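You operate a simulated robot arm through the tools that you are given. There is no shell and no other tool. Be economical: measure what you need, move in short steps, check, and stop when the job is done.

Carry out the task below with a simulated robot arm. There is one attempt and no reset: what you move stays moved.

TASK
Undo the silver valve cover's six bolts and lay it on the middle of its stand's shelf.
Fine: the spark plugs stay in the rack; the engine isn't turned.

Only the result counts: the job must be done as asked and must still hold three seconds after the hand-in. Knocking over, shifting, dropping, spilling or breaking anything else fails it. Lids that push on must go on centred and level and be pressed home; caps that screw on are set level and turned clockwise until they are tight.

THE ROBOT
A 6-joint arm with a two-finger parallel gripper, fixed in place. Base frame: the origin is at the foot of the arm, x ahead of it, y to its left, z up. Readings come in m, rad, newtons and seconds.
Its first joint turns from -2.007 to 2.007 rad. Payload 4.2 kg.
Tool frame: the origin (TCP) lies between the finger pads and is the grasp point; the fingertips stand 0.023 m ahead of it; z points along the fingers, y is the line along which they close. The gripper opens to 0.094 m. The fingers are 0.038 m wide and 0.01 m thick; the gripper's body (0.054 by 0.096 m) begins 0.039 m behind the TCP.
Orientation is told as [roll, pitch, yaw] about the base's x, y, z axes, in that order, counted from this pose: with the fingers straight down and closing along the base's y, the tool's x points along the base's -x, its y along +y and its z along -z.

THE INTERFACE
- The arm moves only by the tool jog_arm. Its arguments are lists of equal length, an entry for each row: "dp": the shift along the tool's x, y, z in units of 300 mm (1.0 is 300 mm), a list of three; "delta_rot": the turn, a rotation vector about the tool's x, y, z in units of 45 degrees (1.0 is 45 degrees), a list of three. In form: {"dp": [[x, y, z], ...], "delta_rot": [[ax, ay, az], ...]}. A call has 1 to 20 rows; each row is the pose to reach, as a shift and turn from the pose commanded when the call began, along the tool's axes at that moment. "grip" is the closure, from 0 (fully open) to 1 (shut), set as the call begins (left out, the last holds). A call with a number of a shift or a turn outside -1 to 1 is refused whole. Each row takes 0.2 s and may step no farther than 0.05 m and 0.15 rad from the row before; otherwise, or with a gripper value out of range, the whole call is refused. A pose out of reach is approached as far as the arm can. The call stops where the force on the tool passes 40 N (or 10 N more than at its start, if that is more) or the arm is blocked; 0.2 s more then pass. Each finger travels about 0.108 m/s and halts on what it meets, pressing with about 33 N; the grip force reading is that of the motor and also rises with nothing between the fingers. The clock runs only during rows and for 0.2 s after the last one: add rows that repeat a pose to give the fingers time. It gives the time, the measured TCP pose, the force on the tool (base axes), the opening and the grip force at its end, in the units of the frame above (readings bear some noise).
- Cameras (640 x 400 px; columns grow to the right, rows downward): "scene" is fixed at [0.0408, -0.6554, 1.7605]; the picture's right is [0.69, -0.72, 0.00], its down [-0.34, -0.33, -0.88] and it looks along [0.64, 0.61, -0.47] (base axes); focal length 311 px, centre (320, 200). "wrist" rides on the gripper at [0.086, 0.016, -0.074] in the tool frame; the picture's right is [-0.18, 0.98, 0.00], its down [-0.58, -0.11, -0.81] and it looks along [-0.79, -0.15, 0.59] (tool axes); focal length 243 px, centre (320, 200). There is no depth. A picture from a camera that has moved, and an enlarged one, comes with that camera's place and axes in the base frame and with its lens. The place of the scene camera against the robot may be out by one fixed shift of up to 0.025 m in any direction.
- capture(camera): a new picture of that camera. No time passes.
- slide_trunk(by): slides the trunk up (or, below 0, down) by that many m; the arm rides with it, the base frame stays. It gives what a move gives, with no picture.
- enlarge(camera, box): a new picture of the part [left, top, right, bottom] of that camera's present view, enlarged. No time passes.
- job_done(): hands the job in; it is judged then, once.

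Work in short steps. Places have to be worked out from the pictures, the camera data and where the tool is seen: move nearer, look again, correct. Check each grasp and each placing, and mend what went wrong. You have 120 turns and 84 pictures in all, those below and enlarged ones among them. Open the gripper and draw the arm clear of the work before you hand the job in, unless the task says otherwise; then end with one line.

The tools are called after "Emit:" by a JSON object that holds its "method" and its "body". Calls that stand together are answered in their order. jog_arm: Moves the arm, as the interface text tells. Its arguments: {"type":"object","properties":{"dp":{"type":"array"},"delta_rot":{"type":"array"},"grip":{"type":"number"}},"required":["dp","delta_rot"]} The other tools are called the same way: slide_trunk (by) slides the trunk up or down; capture (camera) takes a picture; enlarge (camera, box) takes an enlarged picture of a part of a camera's view; job_done () hands the job in.

At the start:

```text
time_s: 0.0
tool_pos: [0.4954, 0.0851, 1.5149]
ee_rot: [0.0, 0.001, 0.001]
ft_force: [0.1, 0.3, 1.1]
grip_width: 0.0939
grasp_force: 0.1
trunk travel left (down, up): [-0.9, 0.09]
```

scene: 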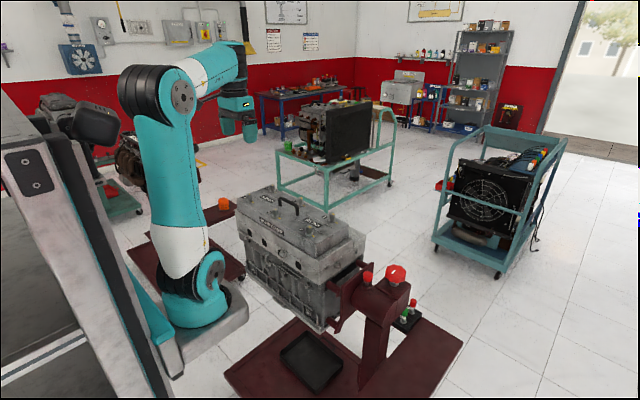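
wrist: 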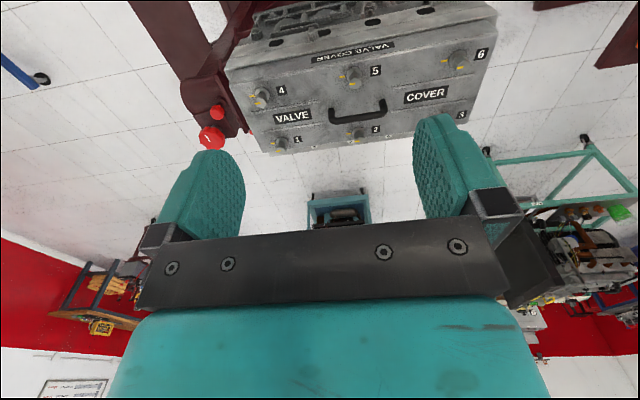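

The engine with the silver valve cover stands ahead; I take closer looks at the cover and at the surroundings for the stand.

Emit:
{"method": "enlarge", "body": {"camera": "scene", "box": [220, 170, 420, 295]}}

Emit:
{"method": "enlarge", "body": {"camera": "wrist", "box": [180, 0, 500, 200]}}

Emit:
{"method": "enlarge", "body": {"camera": "scene", "box": [100, 180, 480, 400]}}

```text
3.20 times, centred on (320, 232) of scene
camera zoom: at [0.0408, -0.6554, 1.7605], right [0.69, -0.72, 0.0], down [-0.34, -0.33, -0.88], along [0.64, 0.61, -0.47], focal length 994 px, centre (320, 96)
```

zoom: 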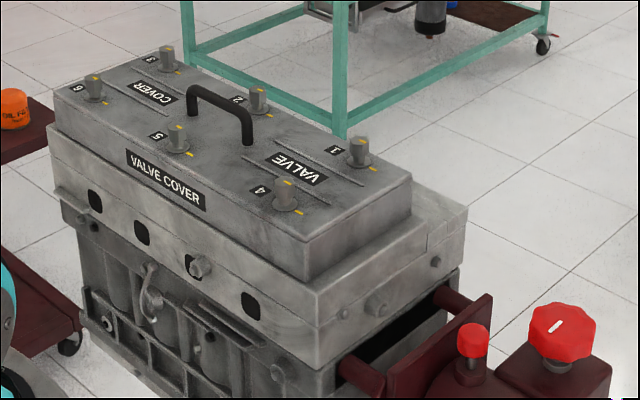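

```text
2.00 times, centred on (340, 100) of wrist
camera zoom: at [0.4098, 0.1018, 1.5882], right [0.18, 0.98, 0.0], down [0.58, -0.11, 0.81], along [0.79, -0.15, -0.59], focal length 485 px, centre (280, 400)
```

zoom: 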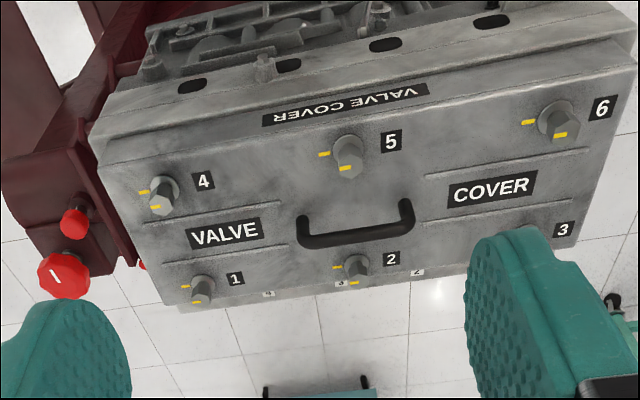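

```text
1.68 times, centred on (290, 290) of scene
camera zoom: at [0.0408, -0.6554, 1.7605], right [0.69, -0.72, 0.0], down [-0.34, -0.33, -0.88], along [0.64, 0.61, -0.47], focal length 523 px, centre (370, 48)
```

zoom: 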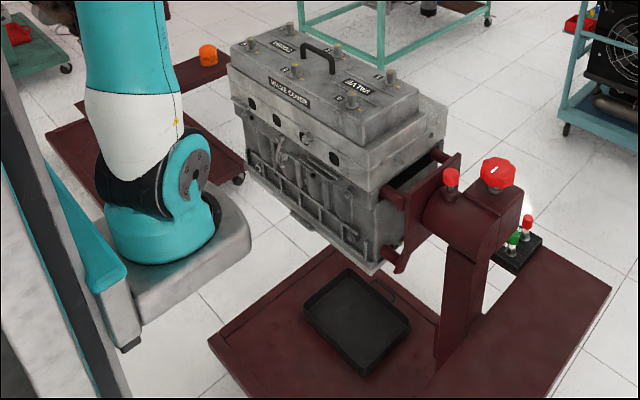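

Bolt 5 sits at about (0.62, 0.115, 1.19), with bolts spaced 0.16 m in y and 0.11 m in x. I turn the wrist camera to the left to look for the stand's shelf.

Emit:
{"method": "jog_arm", "body": {"dp": [[0, 0, 0], [0, 0, 0], [0, 0, 0], [0, 0, 0], [0, 0, 0], [0, 0, 0]], "delta_rot": [[0, 0, -0.166], [0, 0, -0.333], [0, 0, -0.5], [0, 0, -0.666], [0, 0, -0.833], [0, 0, -1]]}}

Emit:
{"method": "capture", "body": {"camera": "wrist"}}

Emit:
{"method": "jog_arm", "body": {"dp": [[0, 0, 0], [0, 0, 0], [0, 0, 0], [0, 0, 0], [0, 0, 0], [0, 0, 0]], "delta_rot": [[0, 0, -0.166], [0, 0, -0.333], [0, 0, -0.5], [0, 0, -0.666], [0, 0, -0.833], [0, 0, -1]]}}

Emit:
{"method": "capture", "body": {"camera": "wrist"}}

Emit:
{"method": "enlarge", "body": {"camera": "scene", "box": [240, 260, 480, 400]}}

```text
time_s: 1.4
tool_pos: [0.4951, 0.0858, 1.5142]
ee_rot: [-0.001, 0.001, 0.788]
ft_force: [-0.4, 0.0, 0.1]
grip_width: 0.0938
grasp_force: 0.1
trunk travel left (down, up): [-0.9, 0.09]
```

```text
78 pictures are left
camera wrist: at [0.4238, 0.0362, 1.5881], right [-0.57, 0.82, 0.0], down [0.49, 0.34, 0.81], along [0.66, 0.46, -0.59], focal length 243 px, centre (320, 200)
```

wrist: 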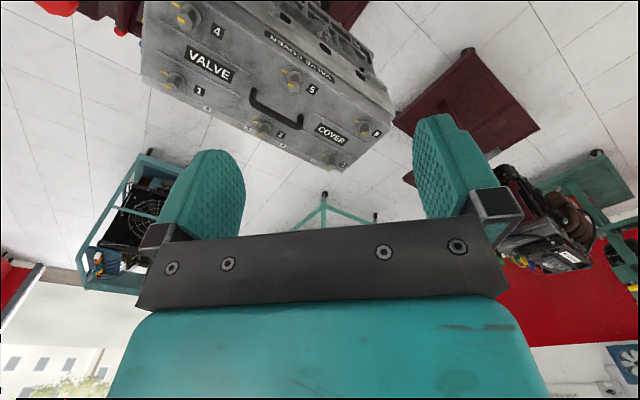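

```text
time_s: 2.8
tool_pos: [0.4945, 0.0848, 1.5139]
ee_rot: [0.001, -0.001, 1.575]
ft_force: [-0.3, 0.3, -0.1]
grip_width: 0.0941
grasp_force: 0.0
trunk travel left (down, up): [-0.9, 0.09]
```

```text
77 pictures are left
camera wrist: at [0.4798, -0.0006, 1.5877], right [-0.98, 0.18, 0.0], down [0.11, 0.58, 0.81], along [0.15, 0.79, -0.59], focal length 243 px, centre (320, 200)
```

wrist: 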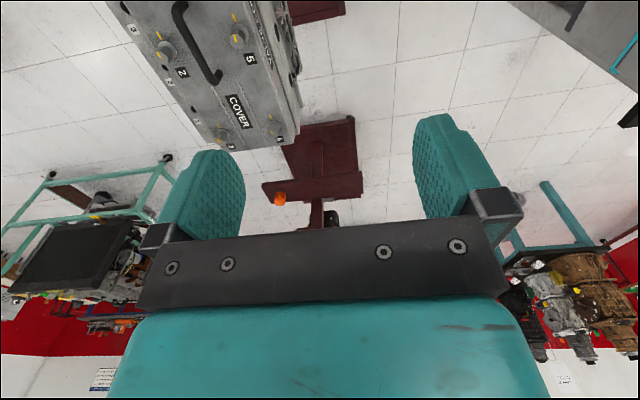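

```text
2.67 times, centred on (360, 330) of scene
camera zoom: at [0.0408, -0.6554, 1.7605], right [0.69, -0.72, 0.0], down [-0.34, -0.33, -0.88], along [0.64, 0.61, -0.47], focal length 828 px, centre (213, -147)
```

zoom: 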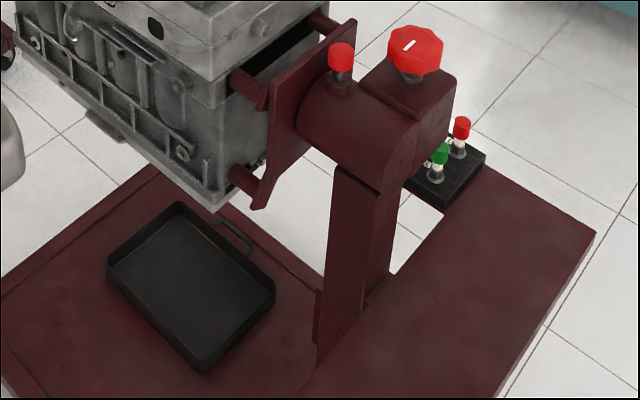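

There are maroon pieces left of and right of the engine. I zoom in on the left one and turn to look on for the right one.

Emit:
{"method": "enlarge", "body": {"camera": "wrist", "box": [220, 0, 420, 240]}}

Emit:
{"method": "enlarge", "body": {"camera": "scene", "box": [80, 170, 280, 300]}}

Emit:
{"method": "enlarge", "body": {"camera": "scene", "box": [200, 300, 640, 400]}}

```text
1.67 times, centred on (320, 120) of wrist
camera zoom: at [0.4798, -0.0006, 1.5877], right [-0.98, 0.18, 0.0], down [0.11, 0.58, 0.81], along [0.15, 0.79, -0.59], focal length 404 px, centre (320, 333)
```

zoom: 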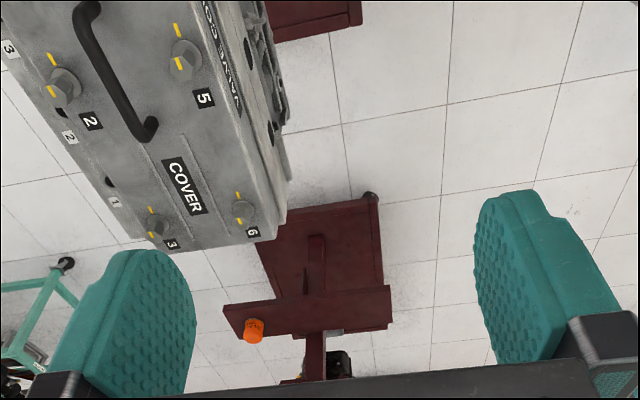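

```text
3.08 times, centred on (180, 235) of scene
camera zoom: at [0.0408, -0.6554, 1.7605], right [0.69, -0.72, 0.0], down [-0.34, -0.33, -0.88], along [0.64, 0.61, -0.47], focal length 956 px, centre (751, 92)
```

zoom: 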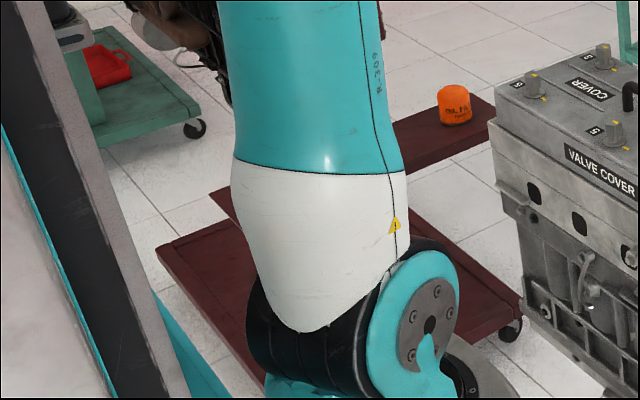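

```text
1.45 times, centred on (420, 350) of scene
camera zoom: at [0.0408, -0.6554, 1.7605], right [0.69, -0.72, 0.0], down [-0.34, -0.33, -0.88], along [0.64, 0.61, -0.47], focal length 452 px, centre (174, -18)
```

zoom: 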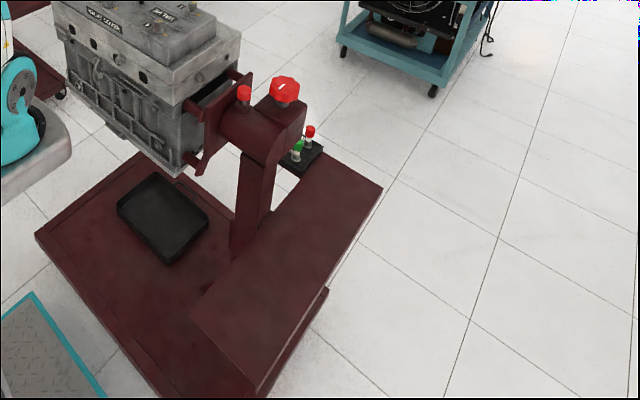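

The engine's stand carries a shelf on its -y side (z ≈ 0.7, rack on its far end); the other stand is a different one. I swing back and move to -y to look at this shelf.

Emit:
{"method": "jog_arm", "body": {"dp": [[0, 0, 0], [0, 0, 0], [0, 0, 0], [0, 0, 0], [0, 0, 0], [0, 0, 0]], "delta_rot": [[0, 0, 0.166], [0, 0, 0.333], [0, 0, 0.5], [0, 0, 0.666], [0, 0, 0.833], [0, 0, 1]]}}

Emit:
{"method": "jog_arm", "body": {"dp": [[0, 0, 0], [0, 0, 0], [0, 0, 0], [0, 0, 0], [0, 0, 0], [0, 0, 0]], "delta_rot": [[0, 0, 0.166], [0, 0, 0.333], [0, 0, 0.5], [0, 0, 0.666], [0, 0, 0.833], [0, 0, 1]]}}

Emit:
{"method": "jog_arm", "body": {"dp": [[0, -0.16, 0], [0, -0.32, 0], [0, -0.48, 0], [0, -0.64, 0], [0, -0.8, 0], [0, -0.95, 0]], "delta_rot": [[0, 0, 0.166], [0, 0, 0.333], [0, 0, 0.5], [0, 0, 0.666], [0, 0, 0.833], [0, 0, 1]]}}

Emit:
{"method": "capture", "body": {"camera": "wrist"}}

```text
time_s: 4.2
tool_pos: [0.4946, 0.0857, 1.5149]
ee_rot: [0.0, -0.001, 0.784]
ft_force: [-0.2, 0.0, -0.4]
grip_width: 0.0939
grasp_force: 0.1
trunk travel left (down, up): [-0.9, 0.09]
```

```text
time_s: 5.6
tool_pos: [0.4953, 0.0848, 1.5152]
ee_rot: [0.0, 0.0, -0.002]
ft_force: [0.7, -0.1, -0.5]
grip_width: 0.0935
grasp_force: 0.1
trunk travel left (down, up): [-0.9, 0.09]
```

```text
time_s: 7.0
tool_pos: [0.4945, -0.2015, 1.5149]
ee_rot: [0.0, -0.001, -0.787]
ft_force: [-0.8, 0.7, 0.2]
grip_width: 0.0939
grasp_force: 0.0
trunk travel left (down, up): [-0.9, 0.09]
```

```text
72 pictures are left
camera wrist: at [0.4462, -0.1279, 1.5877], right [0.83, 0.56, 0.0], down [0.33, -0.49, 0.81], along [0.45, -0.67, -0.59], focal length 243 px, centre (320, 200)
```

wrist: 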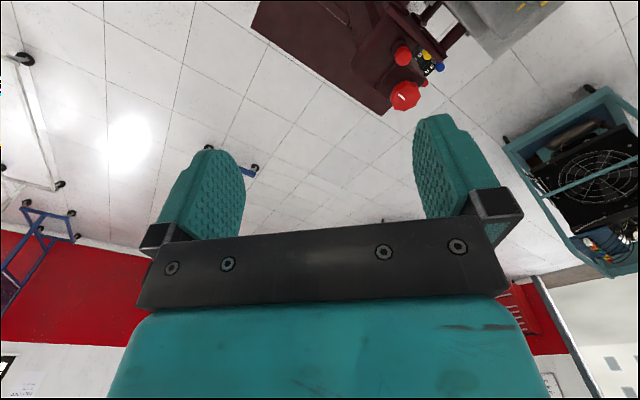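

The shelf is at the top edge of the view; I pitch the camera down by about 36°.

Emit:
{"method": "jog_arm", "body": {"dp": [[0, 0, 0], [0, 0, 0], [0, 0, 0], [0, 0, 0], [0, 0, 0]], "delta_rot": [[0, 0.16, 0], [0, 0.32, 0], [0, 0.48, 0], [0, 0.64, 0], [0, 0.8, 0]]}}

Emit:
{"method": "capture", "body": {"camera": "wrist"}}

```text
time_s: 8.0
tool_pos: [0.498, -0.203, 1.5126]
ee_rot: [-0.002, 0.436, -0.796]
ft_force: [8.9, 9.4, -17.4]
grip_width: 0.0939
grasp_force: 0.1
trunk travel left (down, up): [-0.9, 0.09]
stopped in row 4: the force on the tool passed its limit (the readings are from after the stop); the commanded pose is now the measured one
```

```text
71 pictures are left
camera wrist: at [0.4768, -0.1569, 1.6155], right [0.82, 0.57, -0.08], down [0.53, -0.69, 0.49], along [0.22, -0.44, -0.87], focal length 243 px, centre (320, 200)
```

wrist: 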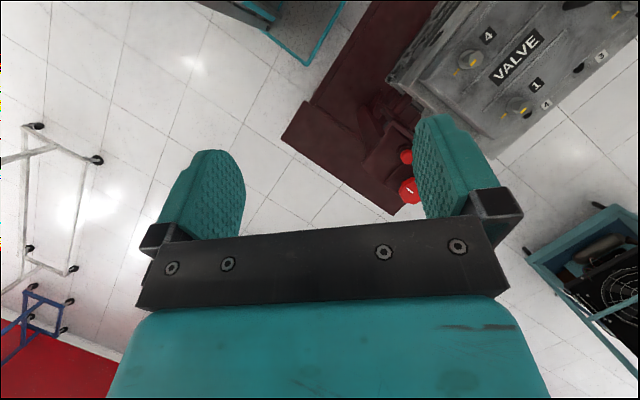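

A self-contact or limit stopped the tilt, but the shelf is visible now; I enlarge it.

Emit:
{"method": "enlarge", "body": {"camera": "wrist", "box": [270, 0, 470, 220]}}

Emit:
{"method": "capture", "body": {"camera": "scene"}}

```text
1.82 times, centred on (370, 110) of wrist
camera zoom: at [0.4768, -0.1569, 1.6155], right [0.82, 0.57, -0.08], down [0.53, -0.69, 0.49], along [0.22, -0.44, -0.87], focal length 441 px, centre (229, 364)
```

zoom: 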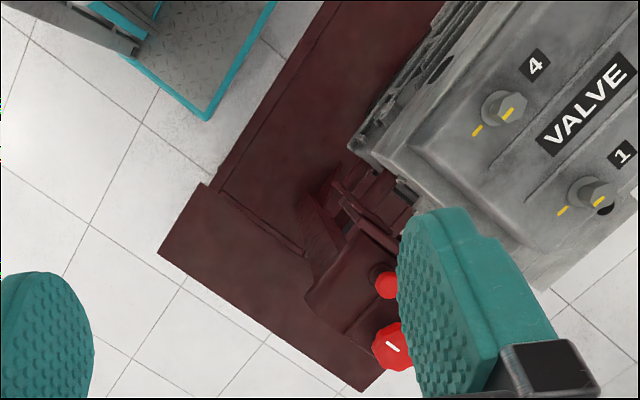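

```text
69 pictures are left
```

scene: 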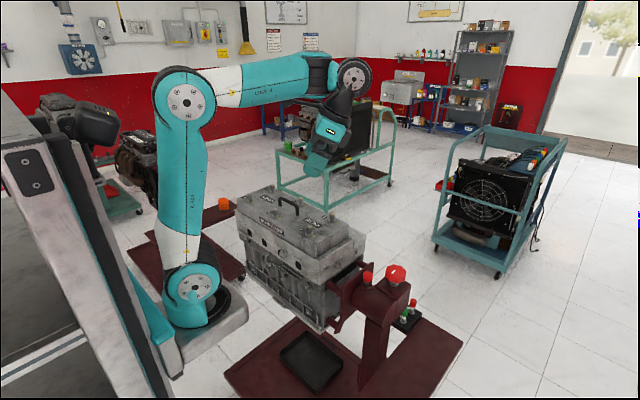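

Shelf: x 0.436–1.007, y −0.321…−0.489, z≈0.70, centre about (0.72, −0.405); the cover's top (~0.45 × 0.165) fits it lengthwise along x. Now I level the tool and turn it back to yaw 0.

Emit:
{"method": "jog_arm", "body": {"dp": [[0, 0, 0], [0, 0, 0], [0, 0, 0], [0, 0, 0]], "delta_rot": [[0, -0.14, 0], [0, -0.28, 0], [0, -0.42, 0], [0, -0.555, 0]]}}

Emit:
{"method": "jog_arm", "body": {"dp": [[0, 0, 0], [0, 0, 0], [0, 0, 0], [0, 0, 0], [0, 0, 0], [0, 0, 0]], "delta_rot": [[0, 0, -0.166], [0, 0, -0.333], [0, 0, -0.5], [0, 0, -0.666], [0, 0, -0.833], [0, 0, -1]]}}

```text
time_s: 9.0
tool_pos: [0.4974, -0.2021, 1.5124]
ee_rot: [-0.006, 0.002, -0.79]
ft_force: [0.8, -1.1, -0.7]
grip_width: 0.0939
grasp_force: 0.0
trunk travel left (down, up): [-0.9, 0.09]
```

```text
time_s: 10.4
tool_pos: [0.4977, -0.2023, 1.512]
ee_rot: [0.001, 0.005, -0.005]
ft_force: [0.2, -0.8, 0.4]
grip_width: 0.094
grasp_force: 0.1
trunk travel left (down, up): [-0.9, 0.09]
```

Now over bolt 5: move forward and to +y, then down to z≈1.32 for a close look.

Emit:
{"method": "jog_arm", "body": {"dp": [[-0.07, 0.14, 0], [-0.14, 0.28, 0], [-0.2, 0.42, 0], [-0.27, 0.57, 0], [-0.34, 0.71, 0], [-0.4, 0.85, 0], [-0.408, 0.99, 0], [-0.408, 0.99, 0.15], [-0.408, 0.99, 0.3], [-0.408, 0.99, 0.45], [-0.408, 0.99, 0.6], [-0.408, 0.99, 0.64]], "delta_rot": [[0, 0, 0], [0, 0, 0], [0, 0, 0], [0, 0, 0], [0, 0, 0], [0, 0, 0], [0, 0, 0], [0, 0, 0], [0, 0, 0], [0, 0, 0], [0, 0, 0], [0, 0, 0]]}}

Emit:
{"method": "capture", "body": {"camera": "wrist"}}

```text
time_s: 13.0
tool_pos: [0.621, 0.0957, 1.3178]
ee_rot: [0.0, 0.003, -0.005]
ft_force: [-0.2, 0.4, -0.3]
grip_width: 0.0941
grasp_force: 0.1
trunk travel left (down, up): [-0.9, 0.09]
```

```text
68 pictures are left
camera wrist: at [0.5347, 0.1128, 1.3902], right [0.19, 0.98, 0.0], down [0.58, -0.11, 0.8], along [0.79, -0.15, -0.59], focal length 243 px, centre (320, 200)
```

wrist: 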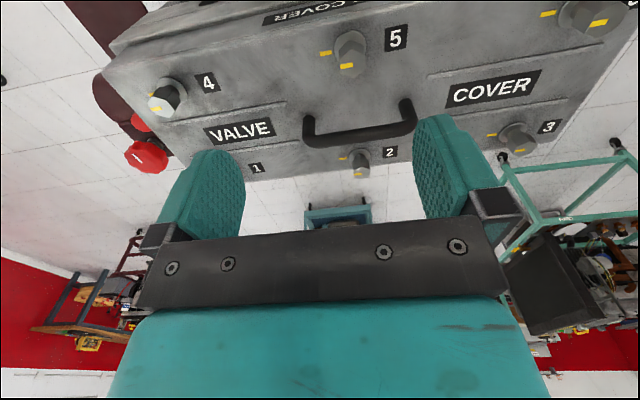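

I enlarge to measure the bolts.

Emit:
{"method": "enlarge", "body": {"camera": "wrist", "box": [290, 10, 430, 100]}}

Emit:
{"method": "enlarge", "body": {"camera": "scene", "box": [230, 180, 340, 250]}}

```text
4.44 times, centred on (360, 55) of wrist
camera zoom: at [0.5347, 0.1128, 1.3902], right [0.19, 0.98, 0.0], down [0.58, -0.11, 0.8], along [0.79, -0.15, -0.59], focal length 1078 px, centre (142, 844)
```

zoom: 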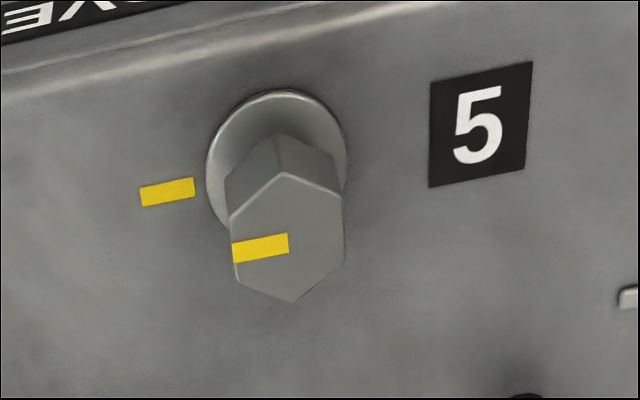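

```text
5.71 times, centred on (285, 215) of scene
camera zoom: at [0.0408, -0.6554, 1.7605], right [0.69, -0.72, 0.0], down [-0.34, -0.33, -0.88], along [0.64, 0.61, -0.47], focal length 1775 px, centre (520, 114)
```

zoom: 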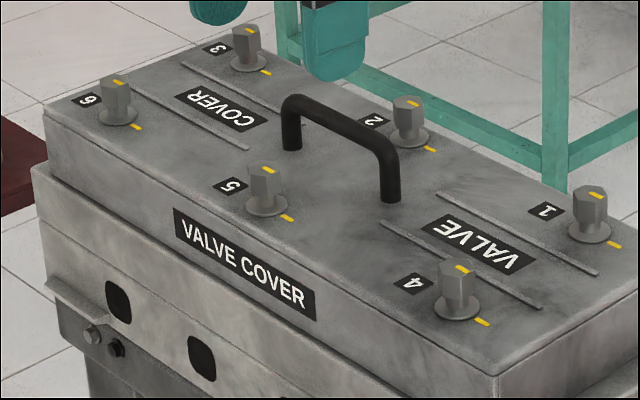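

Bolt 5's hex (≈18 mm across flats, flats facing ±y) is at about (0.622, 0.121), top z≈1.205. I lower to z≈1.25 above it and look again.

Emit:
{"method": "jog_arm", "body": {"dp": [[0, 0.084, 0.1], [0, 0.084, 0.226]], "delta_rot": [[0, 0, 0], [0, -0.004, -0.006]]}}

Emit:
{"method": "capture", "body": {"camera": "wrist"}}

```text
time_s: 13.6
tool_pos: [0.6185, 0.1203, 1.2503]
ee_rot: [0.001, 0.002, 0.0]
ft_force: [0.0, 0.2, 0.6]
grip_width: 0.094
grasp_force: 0.0
trunk travel left (down, up): [-0.9, 0.09]
```

```text
65 pictures are left
camera wrist: at [0.5334, 0.1372, 1.3234], right [0.18, 0.98, 0.0], down [0.58, -0.11, 0.81], along [0.79, -0.15, -0.59], focal length 243 px, centre (320, 200)
```

wrist: 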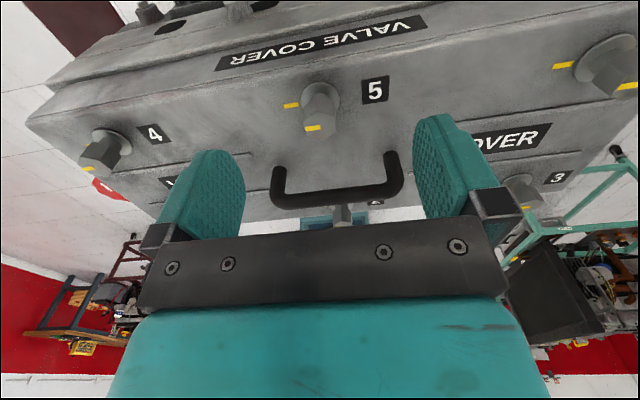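

Triangulated: bolt 5's top at about (0.6265, 0.120, 1.195). I lower to z≈1.21 and check the centring.

Emit:
{"method": "jog_arm", "body": {"dp": [[-0.027, 0, 0.06], [-0.027, 0, 0.13]], "delta_rot": [[0, 0, 0], [0, 0, 0]]}}

Emit:
{"method": "enlarge", "body": {"camera": "wrist", "box": [160, 50, 480, 250]}}

```text
time_s: 14.2
tool_pos: [0.6283, 0.1206, 1.212]
ee_rot: [0.003, 0.0, -0.002]
ft_force: [-0.7, 0.4, 0.0]
grip_width: 0.0939
grasp_force: 0.0
trunk travel left (down, up): [-0.9, 0.09]
```

```text
2.00 times, centred on (320, 150) of wrist
camera zoom: at [0.543, 0.1365, 1.2855], right [0.19, 0.98, 0.0], down [0.58, -0.11, 0.81], along [0.79, -0.15, -0.59], focal length 485 px, centre (320, 300)
```

zoom: 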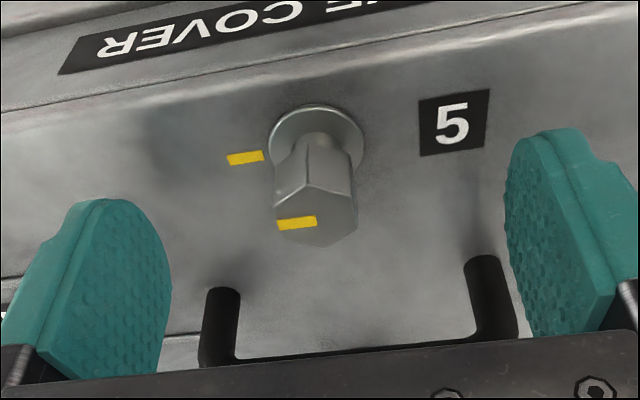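

Head top ≈1.199, flange ≈1.172. I lower to z≈1.203 with x 0.625 and close on the hex.

Emit:
{"method": "jog_arm", "body": {"dp": [[0.011, 0, 0.03], [0.011, 0, 0.03]], "delta_rot": [[0, 0, 0], [0, 0, 0]]}}

Emit:
{"method": "jog_arm", "body": {"dp": [[0, 0, 0], [0, 0, 0], [0, 0, 0], [0, 0, 0]], "delta_rot": [[0, 0, 0], [0, 0, 0], [0, 0, 0], [0, 0, 0]], "grip": 1}}

Emit:
{"method": "enlarge", "body": {"camera": "wrist", "box": [160, 50, 480, 250]}}

```text
time_s: 14.8
tool_pos: [0.6249, 0.1202, 1.2029]
ee_rot: [0.0, 0.001, 0.0]
ft_force: [-0.8, 0.1, 0.2]
grip_width: 0.0939
grasp_force: 0.1
trunk travel left (down, up): [-0.9, 0.09]
```

```text
time_s: 15.8
tool_pos: [0.624, 0.1198, 1.2028]
ee_rot: [-0.001, 0.0, -0.001]
ft_force: [-0.2, 4.1, -0.4]
grip_width: 0.0193
grasp_force: 33.1
trunk travel left (down, up): [-0.9, 0.09]
```

```text
2.00 times, centred on (320, 150) of wrist
camera zoom: at [0.5394, 0.1368, 1.2762], right [0.18, 0.98, 0.0], down [0.58, -0.11, 0.81], along [0.79, -0.15, -0.59], focal length 485 px, centre (320, 300)
```

zoom: 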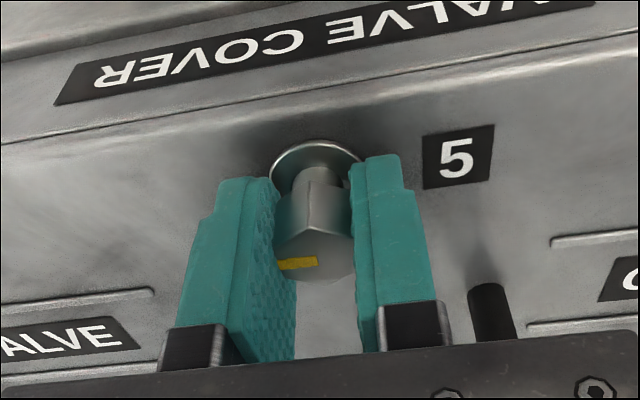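

The hex is held (19 mm). I turn counterclockwise 45° and watch the readings.

Emit:
{"method": "jog_arm", "body": {"dp": [[0, 0, 0], [0, 0, 0], [0, 0, 0], [0, 0, 0], [0, 0, 0], [0, 0, 0]], "delta_rot": [[0, 0, -0.166], [0, 0, -0.333], [0, 0, -0.5], [0, 0, -0.666], [0, 0, -0.833], [0, 0, -1]]}}

Emit:
{"method": "enlarge", "body": {"camera": "wrist", "box": [160, 50, 480, 250]}}

```text
time_s: 17.2
tool_pos: [0.6257, 0.1228, 1.2028]
ee_rot: [0.004, 0.002, 0.79]
ft_force: [-6.7, 31.8, -6.7]
grip_width: 0.0187
grasp_force: 33.1
trunk travel left (down, up): [-0.9, 0.09]
```

```text
2.00 times, centred on (320, 150) of wrist
camera zoom: at [0.5532, 0.0722, 1.2767], right [-0.57, 0.82, 0.0], down [0.49, 0.34, 0.81], along [0.66, 0.46, -0.59], focal length 485 px, centre (320, 300)
```

zoom: 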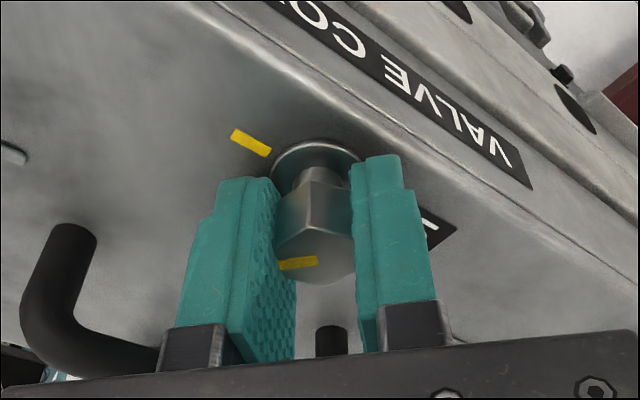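

The bolt turns with the gripper; the side force suggests its axis is at x≈0.621. I relax the grip, recentre by 3.5 mm, regrip and turn another 45°.

Emit:
{"method": "jog_arm", "body": {"dp": [[0, 0, 0], [0, 0, 0], [0.0082, 0.0082, 0]], "delta_rot": [[0, 0, 0], [0, 0, 0], [0, 0, 0]], "grip": 0.65}}

Emit:
{"method": "jog_arm", "body": {"dp": [[0, 0, 0], [0, 0, 0], [0, 0, 0]], "delta_rot": [[0, 0, 0], [0, 0, 0], [0, 0, 0]], "grip": 1}}

Emit:
{"method": "jog_arm", "body": {"dp": [[0, 0, 0], [0, 0, 0], [0, 0, 0], [0, 0, 0], [0, 0, 0], [0, 0, 0]], "delta_rot": [[0, 0, -0.166], [0, 0, -0.333], [0, 0, -0.5], [0, 0, -0.666], [0, 0, -0.833], [0, 0, -1]]}}

Emit:
{"method": "enlarge", "body": {"camera": "wrist", "box": [160, 50, 480, 250]}}

```text
time_s: 18.0
tool_pos: [0.6218, 0.1194, 1.2031]
ee_rot: [0.002, -0.001, 0.784]
ft_force: [-0.3, 0.7, -0.2]
grip_width: 0.033
grasp_force: 0.0
trunk travel left (down, up): [-0.9, 0.09]
```

```text
time_s: 18.8
tool_pos: [0.6225, 0.1199, 1.2038]
ee_rot: [0.002, 0.0, 0.785]
ft_force: [-3.9, 3.0, 1.3]
grip_width: 0.0191
grasp_force: 33.4
trunk travel left (down, up): [-0.9, 0.09]
```

```text
time_s: 20.2
tool_pos: [0.6221, 0.1186, 1.2025]
ee_rot: [0.002, 0.0, 1.571]
ft_force: [4.7, 6.2, 0.3]
grip_width: 0.0189
grasp_force: 32.6
trunk travel left (down, up): [-0.9, 0.09]
```

```text
2.00 times, centred on (320, 150) of wrist
camera zoom: at [0.6069, 0.033, 1.2769], right [-0.98, 0.18, 0.0], down [0.11, 0.58, 0.81], along [0.15, 0.79, -0.59], focal length 485 px, centre (320, 300)
```

zoom: 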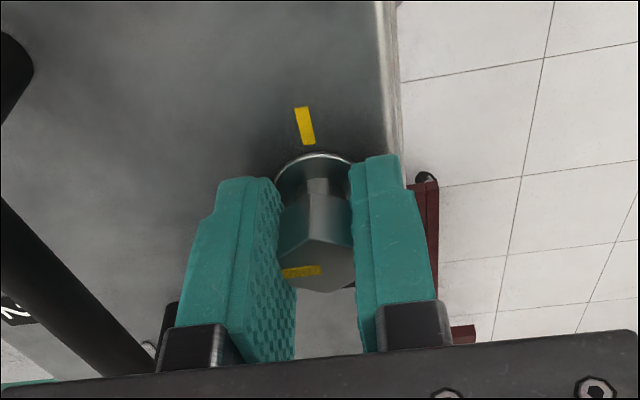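

90° so far, with little resistance. I go on two more steps of 45° and look at the marks and height.

Emit:
{"method": "jog_arm", "body": {"dp": [[0, 0, 0], [0, 0, 0], [0, 0, 0], [0, 0, 0], [0, 0, 0], [0, 0, 0]], "delta_rot": [[0, 0, -0.166], [0, 0, -0.333], [0, 0, -0.5], [0, 0, -0.666], [0, 0, -0.833], [0, 0, -1]]}}

Emit:
{"method": "jog_arm", "body": {"dp": [[0, 0, 0], [0, 0, 0], [0, 0, 0], [0, 0, 0], [0, 0, 0], [0, 0, 0]], "delta_rot": [[0, 0, -0.166], [0, 0, -0.333], [0, 0, -0.5], [0, 0, -0.666], [0, 0, -0.833], [0, 0, -1]]}}

Emit:
{"method": "enlarge", "body": {"camera": "wrist", "box": [160, 50, 480, 250]}}

```text
time_s: 21.6
tool_pos: [0.6217, 0.1199, 1.2039]
ee_rot: [0.003, 0.0, 2.356]
ft_force: [9.1, 2.8, -7.6]
grip_width: 0.0188
grasp_force: 32.8
trunk travel left (down, up): [-0.9, 0.09]
```

```text
time_s: 23.0
tool_pos: [0.6217, 0.1206, 1.2035]
ee_rot: [0.0, -0.001, -3.14]
ft_force: [8.9, 1.3, -5.5]
grip_width: 0.0188
grasp_force: 33.4
trunk travel left (down, up): [-0.9, 0.09]
```

```text
2.00 times, centred on (320, 150) of wrist
camera zoom: at [0.71, 0.1045, 1.2767], right [-0.18, -0.98, 0.0], down [-0.58, 0.11, 0.81], along [-0.79, 0.15, -0.59], focal length 485 px, centre (320, 300)
```

zoom: 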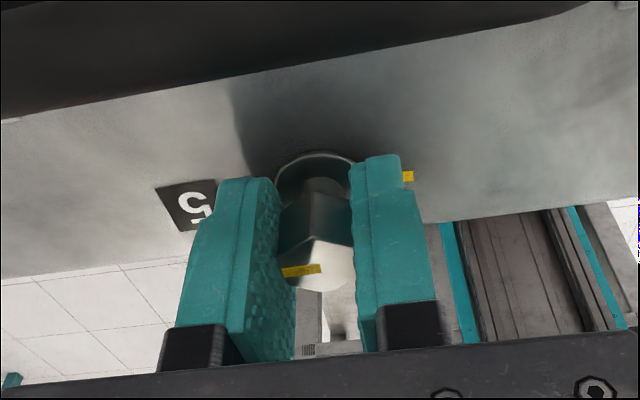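

Turned 180°. I open, rise and look at the bolt from outside to see how far it has come up.

Emit:
{"method": "jog_arm", "body": {"dp": [[0, 0, 0], [0, 0, 0], [0, 0, -0.13], [0, 0, -0.26], [0, 0, -0.26]], "delta_rot": [[0, 0, 0], [0, 0, 0], [0, 0, 0], [0, 0, 0], [0, 0, 0]], "grip": 0.6}}

Emit:
{"method": "enlarge", "body": {"camera": "scene", "box": [230, 180, 340, 250]}}

Emit:
{"method": "capture", "body": {"camera": "wrist"}}

```text
time_s: 24.2
tool_pos: [0.6232, 0.119, 1.2815]
ee_rot: [-0.001, -0.002, 3.141]
ft_force: [0.2, 1.0, -0.5]
grip_width: 0.0375
grasp_force: 0.1
trunk travel left (down, up): [-0.9, 0.09]
```

```text
5.71 times, centred on (285, 215) of scene
camera zoom: at [0.0408, -0.6554, 1.7605], right [0.69, -0.72, 0.0], down [-0.34, -0.33, -0.88], along [0.64, 0.61, -0.47], focal length 1775 px, centre (520, 114)
```

zoom: 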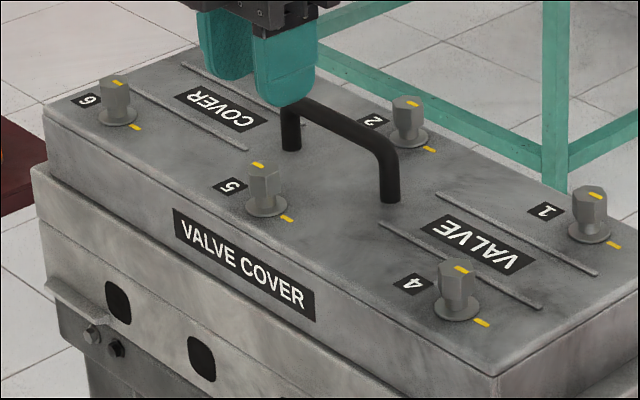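

```text
58 pictures are left
camera wrist: at [0.711, 0.1029, 1.3539], right [-0.18, -0.98, 0.0], down [-0.58, 0.11, 0.81], along [-0.79, 0.15, -0.59], focal length 243 px, centre (320, 200)
```

wrist: 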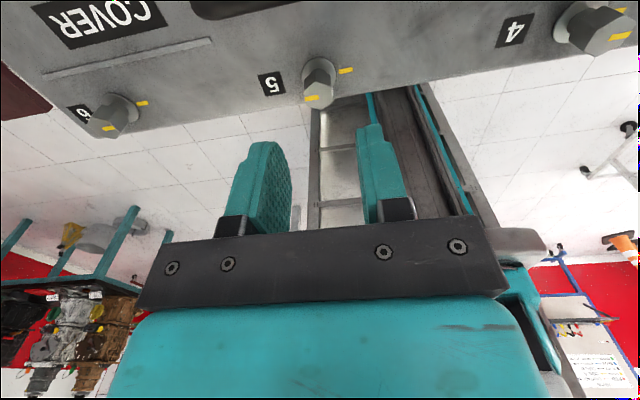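

The mark shows half a turn and the head has risen about 2–3 mm. I go back down, regrip and turn another half turn.

Emit:
{"method": "jog_arm", "body": {"dp": [[0, 0, 0.13], [0, 0, 0.25], [0, 0, 0.25]], "delta_rot": [[0, 0, 0], [0, 0, 0], [0, 0, 0]]}}

Emit:
{"method": "jog_arm", "body": {"dp": [[0, 0, 0], [0, 0, 0], [0, 0, 0]], "delta_rot": [[0, 0, 0], [0, 0, 0], [0, 0, 0]], "grip": 1}}

Emit:
{"method": "jog_arm", "body": {"dp": [[0, 0, 0], [0, 0, 0], [0, 0, 0], [0, 0, 0], [0, 0, 0], [0, 0, 0]], "delta_rot": [[0, 0, -0.166], [0, 0, -0.333], [0, 0, -0.5], [0, 0, -0.666], [0, 0, -0.833], [0, 0, -1]]}}

Emit:
{"method": "jog_arm", "body": {"dp": [[0, 0, 0], [0, 0, 0], [0, 0, 0], [0, 0, 0], [0, 0, 0], [0, 0, 0]], "delta_rot": [[0, 0, -0.166], [0, 0, -0.333], [0, 0, -0.5], [0, 0, -0.666], [0, 0, -0.833], [0, 0, -1]]}}

Emit:
{"method": "enlarge", "body": {"camera": "wrist", "box": [160, 50, 480, 250]}}

```text
time_s: 25.0
tool_pos: [0.6241, 0.1228, 1.2055]
ee_rot: [-0.001, -0.002, 3.143]
ft_force: [0.2, -0.3, 0.5]
grip_width: 0.0374
grasp_force: 0.0
trunk travel left (down, up): [-0.9, 0.09]
```

```text
time_s: 25.8
tool_pos: [0.6229, 0.1212, 1.2046]
ee_rot: [0.0, -0.004, 3.137]
ft_force: [-2.7, -14.9, 0.4]
grip_width: 0.0189
grasp_force: 32.7
trunk travel left (down, up): [-0.9, 0.09]
```

```text
time_s: 26.7
tool_pos: [0.6227, 0.1208, 1.2052]
ee_rot: [0.01, -0.003, -2.763]
ft_force: [5.7, -12.6, 0.7]
grip_width: 0.0194
grasp_force: 33.1
out of reach, approached as far as the arm can: row 4
trunk travel left (down, up): [-0.9, 0.09]
stopped in row 4: the force on the tool passed its limit (the readings are from after the stop); the commanded pose is now the measured one
```

```text
time_s: 26.9
tool_pos: [0.6222, 0.1204, 1.206]
ee_rot: [0.023, -0.003, -2.767]
ft_force: [8.1, -14.0, 0.0]
grip_width: 0.019
grasp_force: 32.8
out of reach, approached as far as the arm can: row 1
trunk travel left (down, up): [-0.9, 0.09]
stopped in row 1: the force on the tool passed its limit (the readings are from after the stop); the commanded pose is now the measured one
```

```text
2.00 times, centred on (320, 150) of wrist
camera zoom: at [0.708, 0.1392, 1.2793], right [0.19, -0.98, 0.02], down [-0.59, -0.09, 0.81], along [-0.79, -0.17, -0.59], focal length 485 px, centre (320, 300)
```

zoom: 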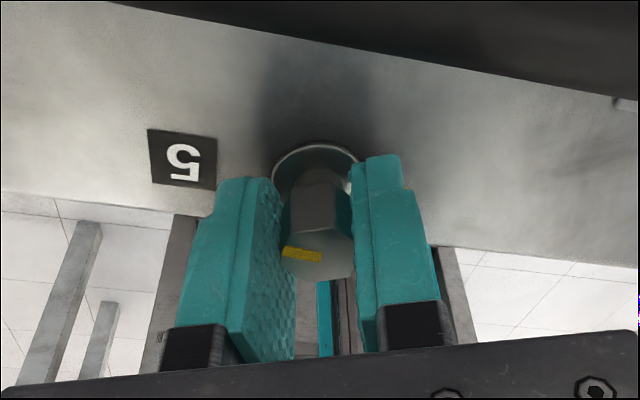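

The wrist limit is at yaw ≈ +200°. I loosen the fingers and unwind 180° around the hex in place, then regrip and turn on.

Emit:
{"method": "jog_arm", "body": {"dp": [[0, 0, 0], [0, 0, 0], [0, 0, 0], [0, 0, 0], [0, 0, 0], [0, 0, 0], [0, 0, 0], [0, 0, 0]], "delta_rot": [[0, 0, 0], [0, 0, 0], [0, 0, 0.166], [0, 0, 0.333], [0, 0, 0.5], [0, 0, 0.666], [0, 0, 0.833], [0, 0, 1]], "grip": 0.6}}

Emit:
{"method": "jog_arm", "body": {"dp": [[0, 0, 0], [0, 0, 0], [0, 0, 0], [0, 0, 0], [0, 0, 0], [0, 0, 0]], "delta_rot": [[0, 0, 0.166], [0, 0, 0.333], [0, 0, 0.5], [0, 0, 0.666], [0, 0, 0.833], [0, 0, 1]]}}

Emit:
{"method": "jog_arm", "body": {"dp": [[0, 0, 0], [0, 0, 0], [0, 0, 0], [0, 0, 0], [0, 0, 0], [0, 0, 0]], "delta_rot": [[0, 0, 0.166], [0, 0, 0.333], [0, 0, 0.5], [0, 0, 0.666], [0, 0, 0.833], [0, 0, 1]]}}

Emit:
{"method": "jog_arm", "body": {"dp": [[0, 0, 0], [0, 0, 0], [0, 0, 0], [0, 0, 0], [0, 0, 0], [0, 0, 0]], "delta_rot": [[0, 0, 0.166], [0, 0, 0.333], [0, 0, 0.5], [0, 0, 0.666], [0, 0, 0.833], [0, 0, 1]]}}

Emit:
{"method": "enlarge", "body": {"camera": "wrist", "box": [160, 50, 480, 250]}}

```text
time_s: 28.7
tool_pos: [0.6199, 0.1246, 1.2056]
ee_rot: [0.014, 0.013, 2.736]
ft_force: [0.3, 0.2, 1.0]
grip_width: 0.0378
grasp_force: 0.2
trunk travel left (down, up): [-0.9, 0.09]
```

```text
time_s: 30.1
tool_pos: [0.6197, 0.1245, 1.206]
ee_rot: [-0.001, 0.021, 1.949]
ft_force: [0.3, -0.4, 0.2]
grip_width: 0.0375
grasp_force: 0.0
trunk travel left (down, up): [-0.9, 0.09]
```

```text
time_s: 31.5
tool_pos: [0.6199, 0.124, 1.2062]
ee_rot: [-0.014, 0.015, 1.164]
ft_force: [0.3, 1.1, -0.2]
grip_width: 0.0375
grasp_force: 0.0
trunk travel left (down, up): [-0.9, 0.09]
```

```text
time_s: 32.9
tool_pos: [0.619, 0.1243, 1.2062]
ee_rot: [-0.022, 0.002, 0.378]
ft_force: [-0.2, -0.7, 1.0]
grip_width: 0.0376
grasp_force: 0.0
trunk travel left (down, up): [-0.9, 0.09]
```

```text
2.00 times, centred on (320, 150) of wrist
camera zoom: at [0.5332, 0.1088, 1.2797], right [-0.19, 0.98, -0.02], down [0.58, 0.13, 0.81], along [0.79, 0.14, -0.59], focal length 485 px, centre (320, 300)
```

zoom: 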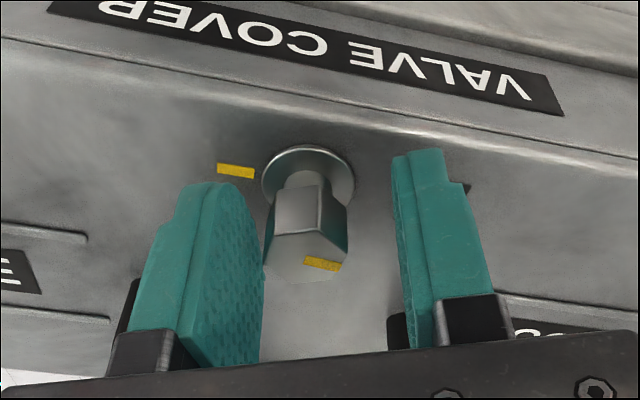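

The mark confirms the bolt at ~200°. I recentre, remove the small tilt, regrip and turn on another 180°.

Emit:
{"method": "jog_arm", "body": {"dp": [[-0.0015, -0.0148, 0], [-0.0015, -0.0148, 0]], "delta_rot": [[-0.028, 0, 0], [-0.028, 0, 0]]}}

Emit:
{"method": "jog_arm", "body": {"dp": [[0, 0, 0], [0, 0, 0], [0, 0, 0]], "delta_rot": [[0, 0, 0], [0, 0, 0], [0, 0, 0]], "grip": 1}}

Emit:
{"method": "jog_arm", "body": {"dp": [[0, 0, 0], [0, 0, 0], [0, 0, 0], [0, 0, 0], [0, 0, 0], [0, 0, 0]], "delta_rot": [[0, 0, -0.166], [0, 0, -0.333], [0, 0, -0.5], [0, 0, -0.666], [0, 0, -0.833], [0, 0, -1]]}}

Emit:
{"method": "jog_arm", "body": {"dp": [[0, 0, 0], [0, 0, 0], [0, 0, 0], [0, 0, 0], [0, 0, 0], [0, 0, 0]], "delta_rot": [[0, 0, -0.166], [0, 0, -0.333], [0, 0, -0.5], [0, 0, -0.666], [0, 0, -0.833], [0, 0, -1]]}}

Emit:
{"method": "jog_arm", "body": {"dp": [[0, 0, 0], [0, 0, 0], [0, 0, 0], [0, 0, 0], [0, 0, 0], [0, 0, 0]], "delta_rot": [[0, 0, -0.166], [0, 0, -0.333], [0, 0, -0.5], [0, 0, -0.666], [0, 0, -0.833], [0, 0, -1]]}}

Emit:
{"method": "jog_arm", "body": {"dp": [[0, 0, 0], [0, 0, 0], [0, 0, 0], [0, 0, 0], [0, 0, 0]], "delta_rot": [[0, 0, -0.166], [0, 0, -0.333], [0, 0, -0.5], [0, 0, -0.666], [0, 0, -0.833]]}}

Emit:
{"method": "enlarge", "body": {"camera": "wrist", "box": [160, 50, 480, 250]}}

```text
time_s: 33.5
tool_pos: [0.6214, 0.1197, 1.2075]
ee_rot: [0.002, 0.004, 0.379]
ft_force: [0.8, -0.2, 0.2]
grip_width: 0.0375
grasp_force: 0.0
trunk travel left (down, up): [-0.9, 0.09]
```

```text
time_s: 34.3
tool_pos: [0.621, 0.1208, 1.207]
ee_rot: [0.001, 0.003, 0.383]
ft_force: [-2.0, 3.3, -0.5]
grip_width: 0.0188
grasp_force: 33.4
trunk travel left (down, up): [-0.9, 0.09]
```

```text
time_s: 35.7
tool_pos: [0.6223, 0.1205, 1.2071]
ee_rot: [0.001, 0.0, 1.169]
ft_force: [-3.2, 2.4, 3.4]
grip_width: 0.0193
grasp_force: 32.7
trunk travel left (down, up): [-0.9, 0.09]
```

```text
time_s: 37.1
tool_pos: [0.6214, 0.1207, 1.2073]
ee_rot: [0.001, -0.001, 1.954]
ft_force: [1.9, 0.0, -0.2]
grip_width: 0.0196
grasp_force: 32.7
trunk travel left (down, up): [-0.9, 0.09]
```

```text
time_s: 38.5
tool_pos: [0.6221, 0.1196, 1.2071]
ee_rot: [0.002, -0.001, 2.738]
ft_force: [-0.4, -0.6, 0.8]
grip_width: 0.0193
grasp_force: 33.4
trunk travel left (down, up): [-0.9, 0.09]
```

```text
time_s: 39.7
tool_pos: [0.622, 0.1197, 1.2062]
ee_rot: [-0.001, -0.002, -2.89]
ft_force: [0.3, 4.4, 3.7]
grip_width: 0.0195
grasp_force: 32.8
trunk travel left (down, up): [-0.9, 0.09]
```

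```text
2.00 times, centred on (320, 150) of wrist
camera zoom: at [0.7104, 0.1265, 1.2796], right [0.07, -1.0, 0.0], down [-0.59, -0.04, 0.81], along [-0.81, -0.05, -0.59], focal length 485 px, centre (320, 300)
```

zoom: 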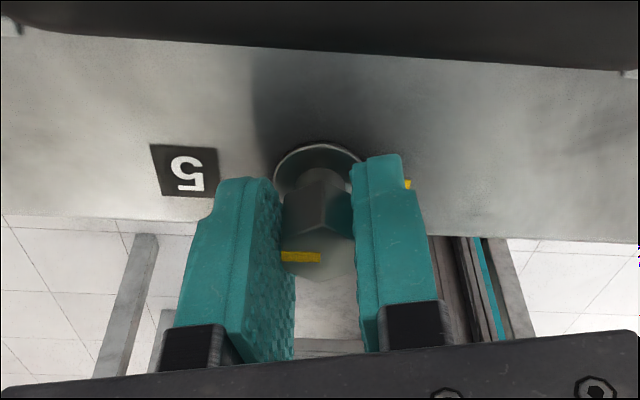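

The mark shows the bolt stayed at ~200° while the fingers slipped round: it seems to be at its end stop, i.e. undone. I open, rise and check it against the others.

Emit:
{"method": "jog_arm", "body": {"dp": [[0, 0, 0], [0, 0, 0], [0, 0, -0.13], [0, 0, -0.26], [0, 0, -0.26]], "delta_rot": [[0, 0, 0], [0, 0, 0], [0, 0, 0], [0, 0, 0], [0, 0, 0]], "grip": 0.6}}

Emit:
{"method": "enlarge", "body": {"camera": "scene", "box": [230, 180, 340, 250]}}

Emit:
{"method": "enlarge", "body": {"camera": "wrist", "box": [240, 20, 400, 120]}}

```text
time_s: 40.9
tool_pos: [0.6225, 0.1208, 1.2852]
ee_rot: [0.001, -0.003, -2.891]
ft_force: [0.2, -0.3, 0.5]
grip_width: 0.0374
grasp_force: 0.0
trunk travel left (down, up): [-0.9, 0.09]
```

```text
5.71 times, centred on (285, 215) of scene
camera zoom: at [0.0408, -0.6554, 1.7605], right [0.69, -0.72, 0.0], down [-0.34, -0.33, -0.88], along [0.64, 0.61, -0.47], focal length 1775 px, centre (520, 114)
```

zoom: 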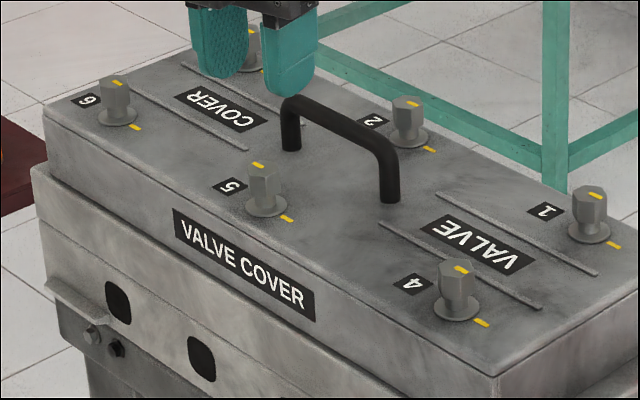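

```text
4.00 times, centred on (320, 70) of wrist
camera zoom: at [0.7116, 0.1265, 1.3576], right [0.07, -1.0, 0.0], down [-0.59, -0.04, 0.81], along [-0.81, -0.05, -0.59], focal length 970 px, centre (320, 720)
```

zoom: 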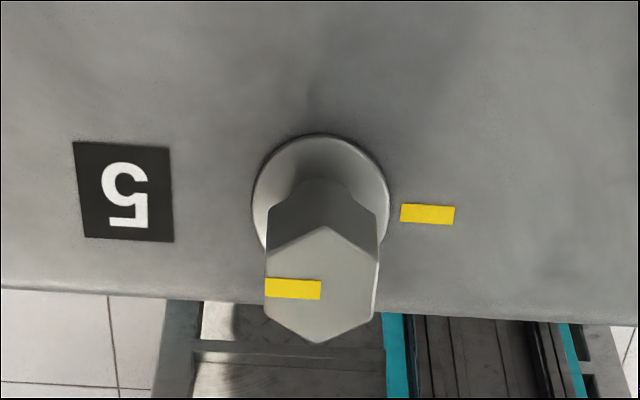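

Bolt 5 stays at its end stop (~195–200°), raised, so it counts as undone: each bolt needs ~200° counterclockwise. I unwind to yaw 0 and move over bolt 6 at about (0.622, 0.285).

Emit:
{"method": "jog_arm", "body": {"dp": [[0, 0, 0], [0, 0, 0], [0, 0, 0], [0, 0, 0], [0, 0, 0]], "delta_rot": [[0, 0, 0.173], [0, 0, 0.345], [0, 0, 0.518], [0, 0, 0.691], [0, 0, 0.864]], "grip": 0.4}}

Emit:
{"method": "jog_arm", "body": {"dp": [[0, 0, 0], [0, 0, 0], [0, 0, 0], [0, 0, 0], [0, 0, 0]], "delta_rot": [[0, 0, 0.173], [0, 0, 0.345], [0, 0, 0.518], [0, 0, 0.691], [0, 0, 0.864]]}}

Emit:
{"method": "jog_arm", "body": {"dp": [[0, 0, 0], [0, 0, 0], [0, 0, 0], [0, 0, 0], [0, 0, 0]], "delta_rot": [[0, 0, 0.173], [0, 0, 0.345], [0, 0, 0.518], [0, 0, 0.691], [0, 0, 0.864]]}}

Emit:
{"method": "jog_arm", "body": {"dp": [[0, 0, 0], [0, 0, 0], [0, 0, 0], [0, 0, 0], [0, 0, 0]], "delta_rot": [[0, 0, 0.173], [0, 0, 0.345], [0, 0, 0.518], [0, 0, 0.691], [0, 0, 0.864]]}}

Emit:
{"method": "jog_arm", "body": {"dp": [[0, 0, 0], [0, 0, 0], [0, 0, 0], [0, 0, 0], [0, 0, 0]], "delta_rot": [[0, 0, 0.173], [0, 0, 0.345], [0, 0, 0.518], [0, 0, 0.691], [0, 0, 0.864]]}}

Emit:
{"method": "jog_arm", "body": {"dp": [[0, 0.15, 0], [0, 0.3, 0], [0, 0.45, 0], [0, 0.549, 0], [0, 0.549, 0.1]], "delta_rot": [[0, 0, 0], [0, 0, 0], [0, 0, 0], [0, 0, 0], [0, 0, 0]]}}

Emit:
{"method": "enlarge", "body": {"camera": "wrist", "box": [160, 50, 480, 250]}}

```text
time_s: 42.1
tool_pos: [0.6211, 0.12, 1.2863]
ee_rot: [0.002, 0.0, 2.711]
ft_force: [-0.3, -0.6, 0.1]
grip_width: 0.0565
grasp_force: 0.0
trunk travel left (down, up): [-0.9, 0.09]
```

```text
time_s: 43.3
tool_pos: [0.621, 0.1199, 1.2843]
ee_rot: [0.001, -0.002, 2.029]
ft_force: [0.5, -0.8, 0.6]
grip_width: 0.0564
grasp_force: 0.0
trunk travel left (down, up): [-0.9, 0.09]
```

```text
time_s: 44.5
tool_pos: [0.6219, 0.1184, 1.2846]
ee_rot: [0.001, -0.001, 1.352]
ft_force: [-0.7, 0.1, -0.4]
grip_width: 0.0563
grasp_force: 0.1
trunk travel left (down, up): [-0.9, 0.09]
```

```text
time_s: 45.7
tool_pos: [0.6219, 0.1197, 1.2853]
ee_rot: [0.002, 0.001, 0.675]
ft_force: [-0.2, -0.8, 0.0]
grip_width: 0.0563
grasp_force: 0.1
trunk travel left (down, up): [-0.9, 0.09]
```

```text
time_s: 46.9
tool_pos: [0.6225, 0.1208, 1.2845]
ee_rot: [0.0, 0.002, -0.005]
ft_force: [0.2, 0.2, 0.0]
grip_width: 0.0563
grasp_force: 0.0
trunk travel left (down, up): [-0.9, 0.09]
```

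```text
time_s: 48.1
tool_pos: [0.622, 0.2862, 1.2558]
ee_rot: [0.0, 0.001, 0.0]
ft_force: [-0.7, -0.3, -0.1]
grip_width: 0.0564
grasp_force: 0.1
trunk travel left (down, up): [-0.9, 0.09]
```

```text
2.00 times, centred on (320, 150) of wrist
camera zoom: at [0.5358, 0.3033, 1.3293], right [0.19, 0.98, 0.0], down [0.58, -0.11, 0.81], along [0.79, -0.15, -0.59], focal length 485 px, centre (320, 300)
```

zoom: 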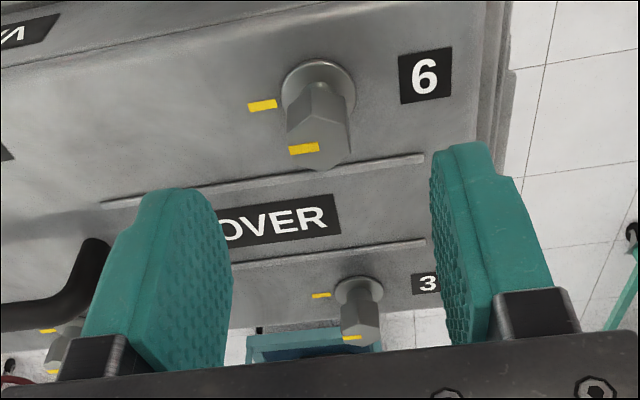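

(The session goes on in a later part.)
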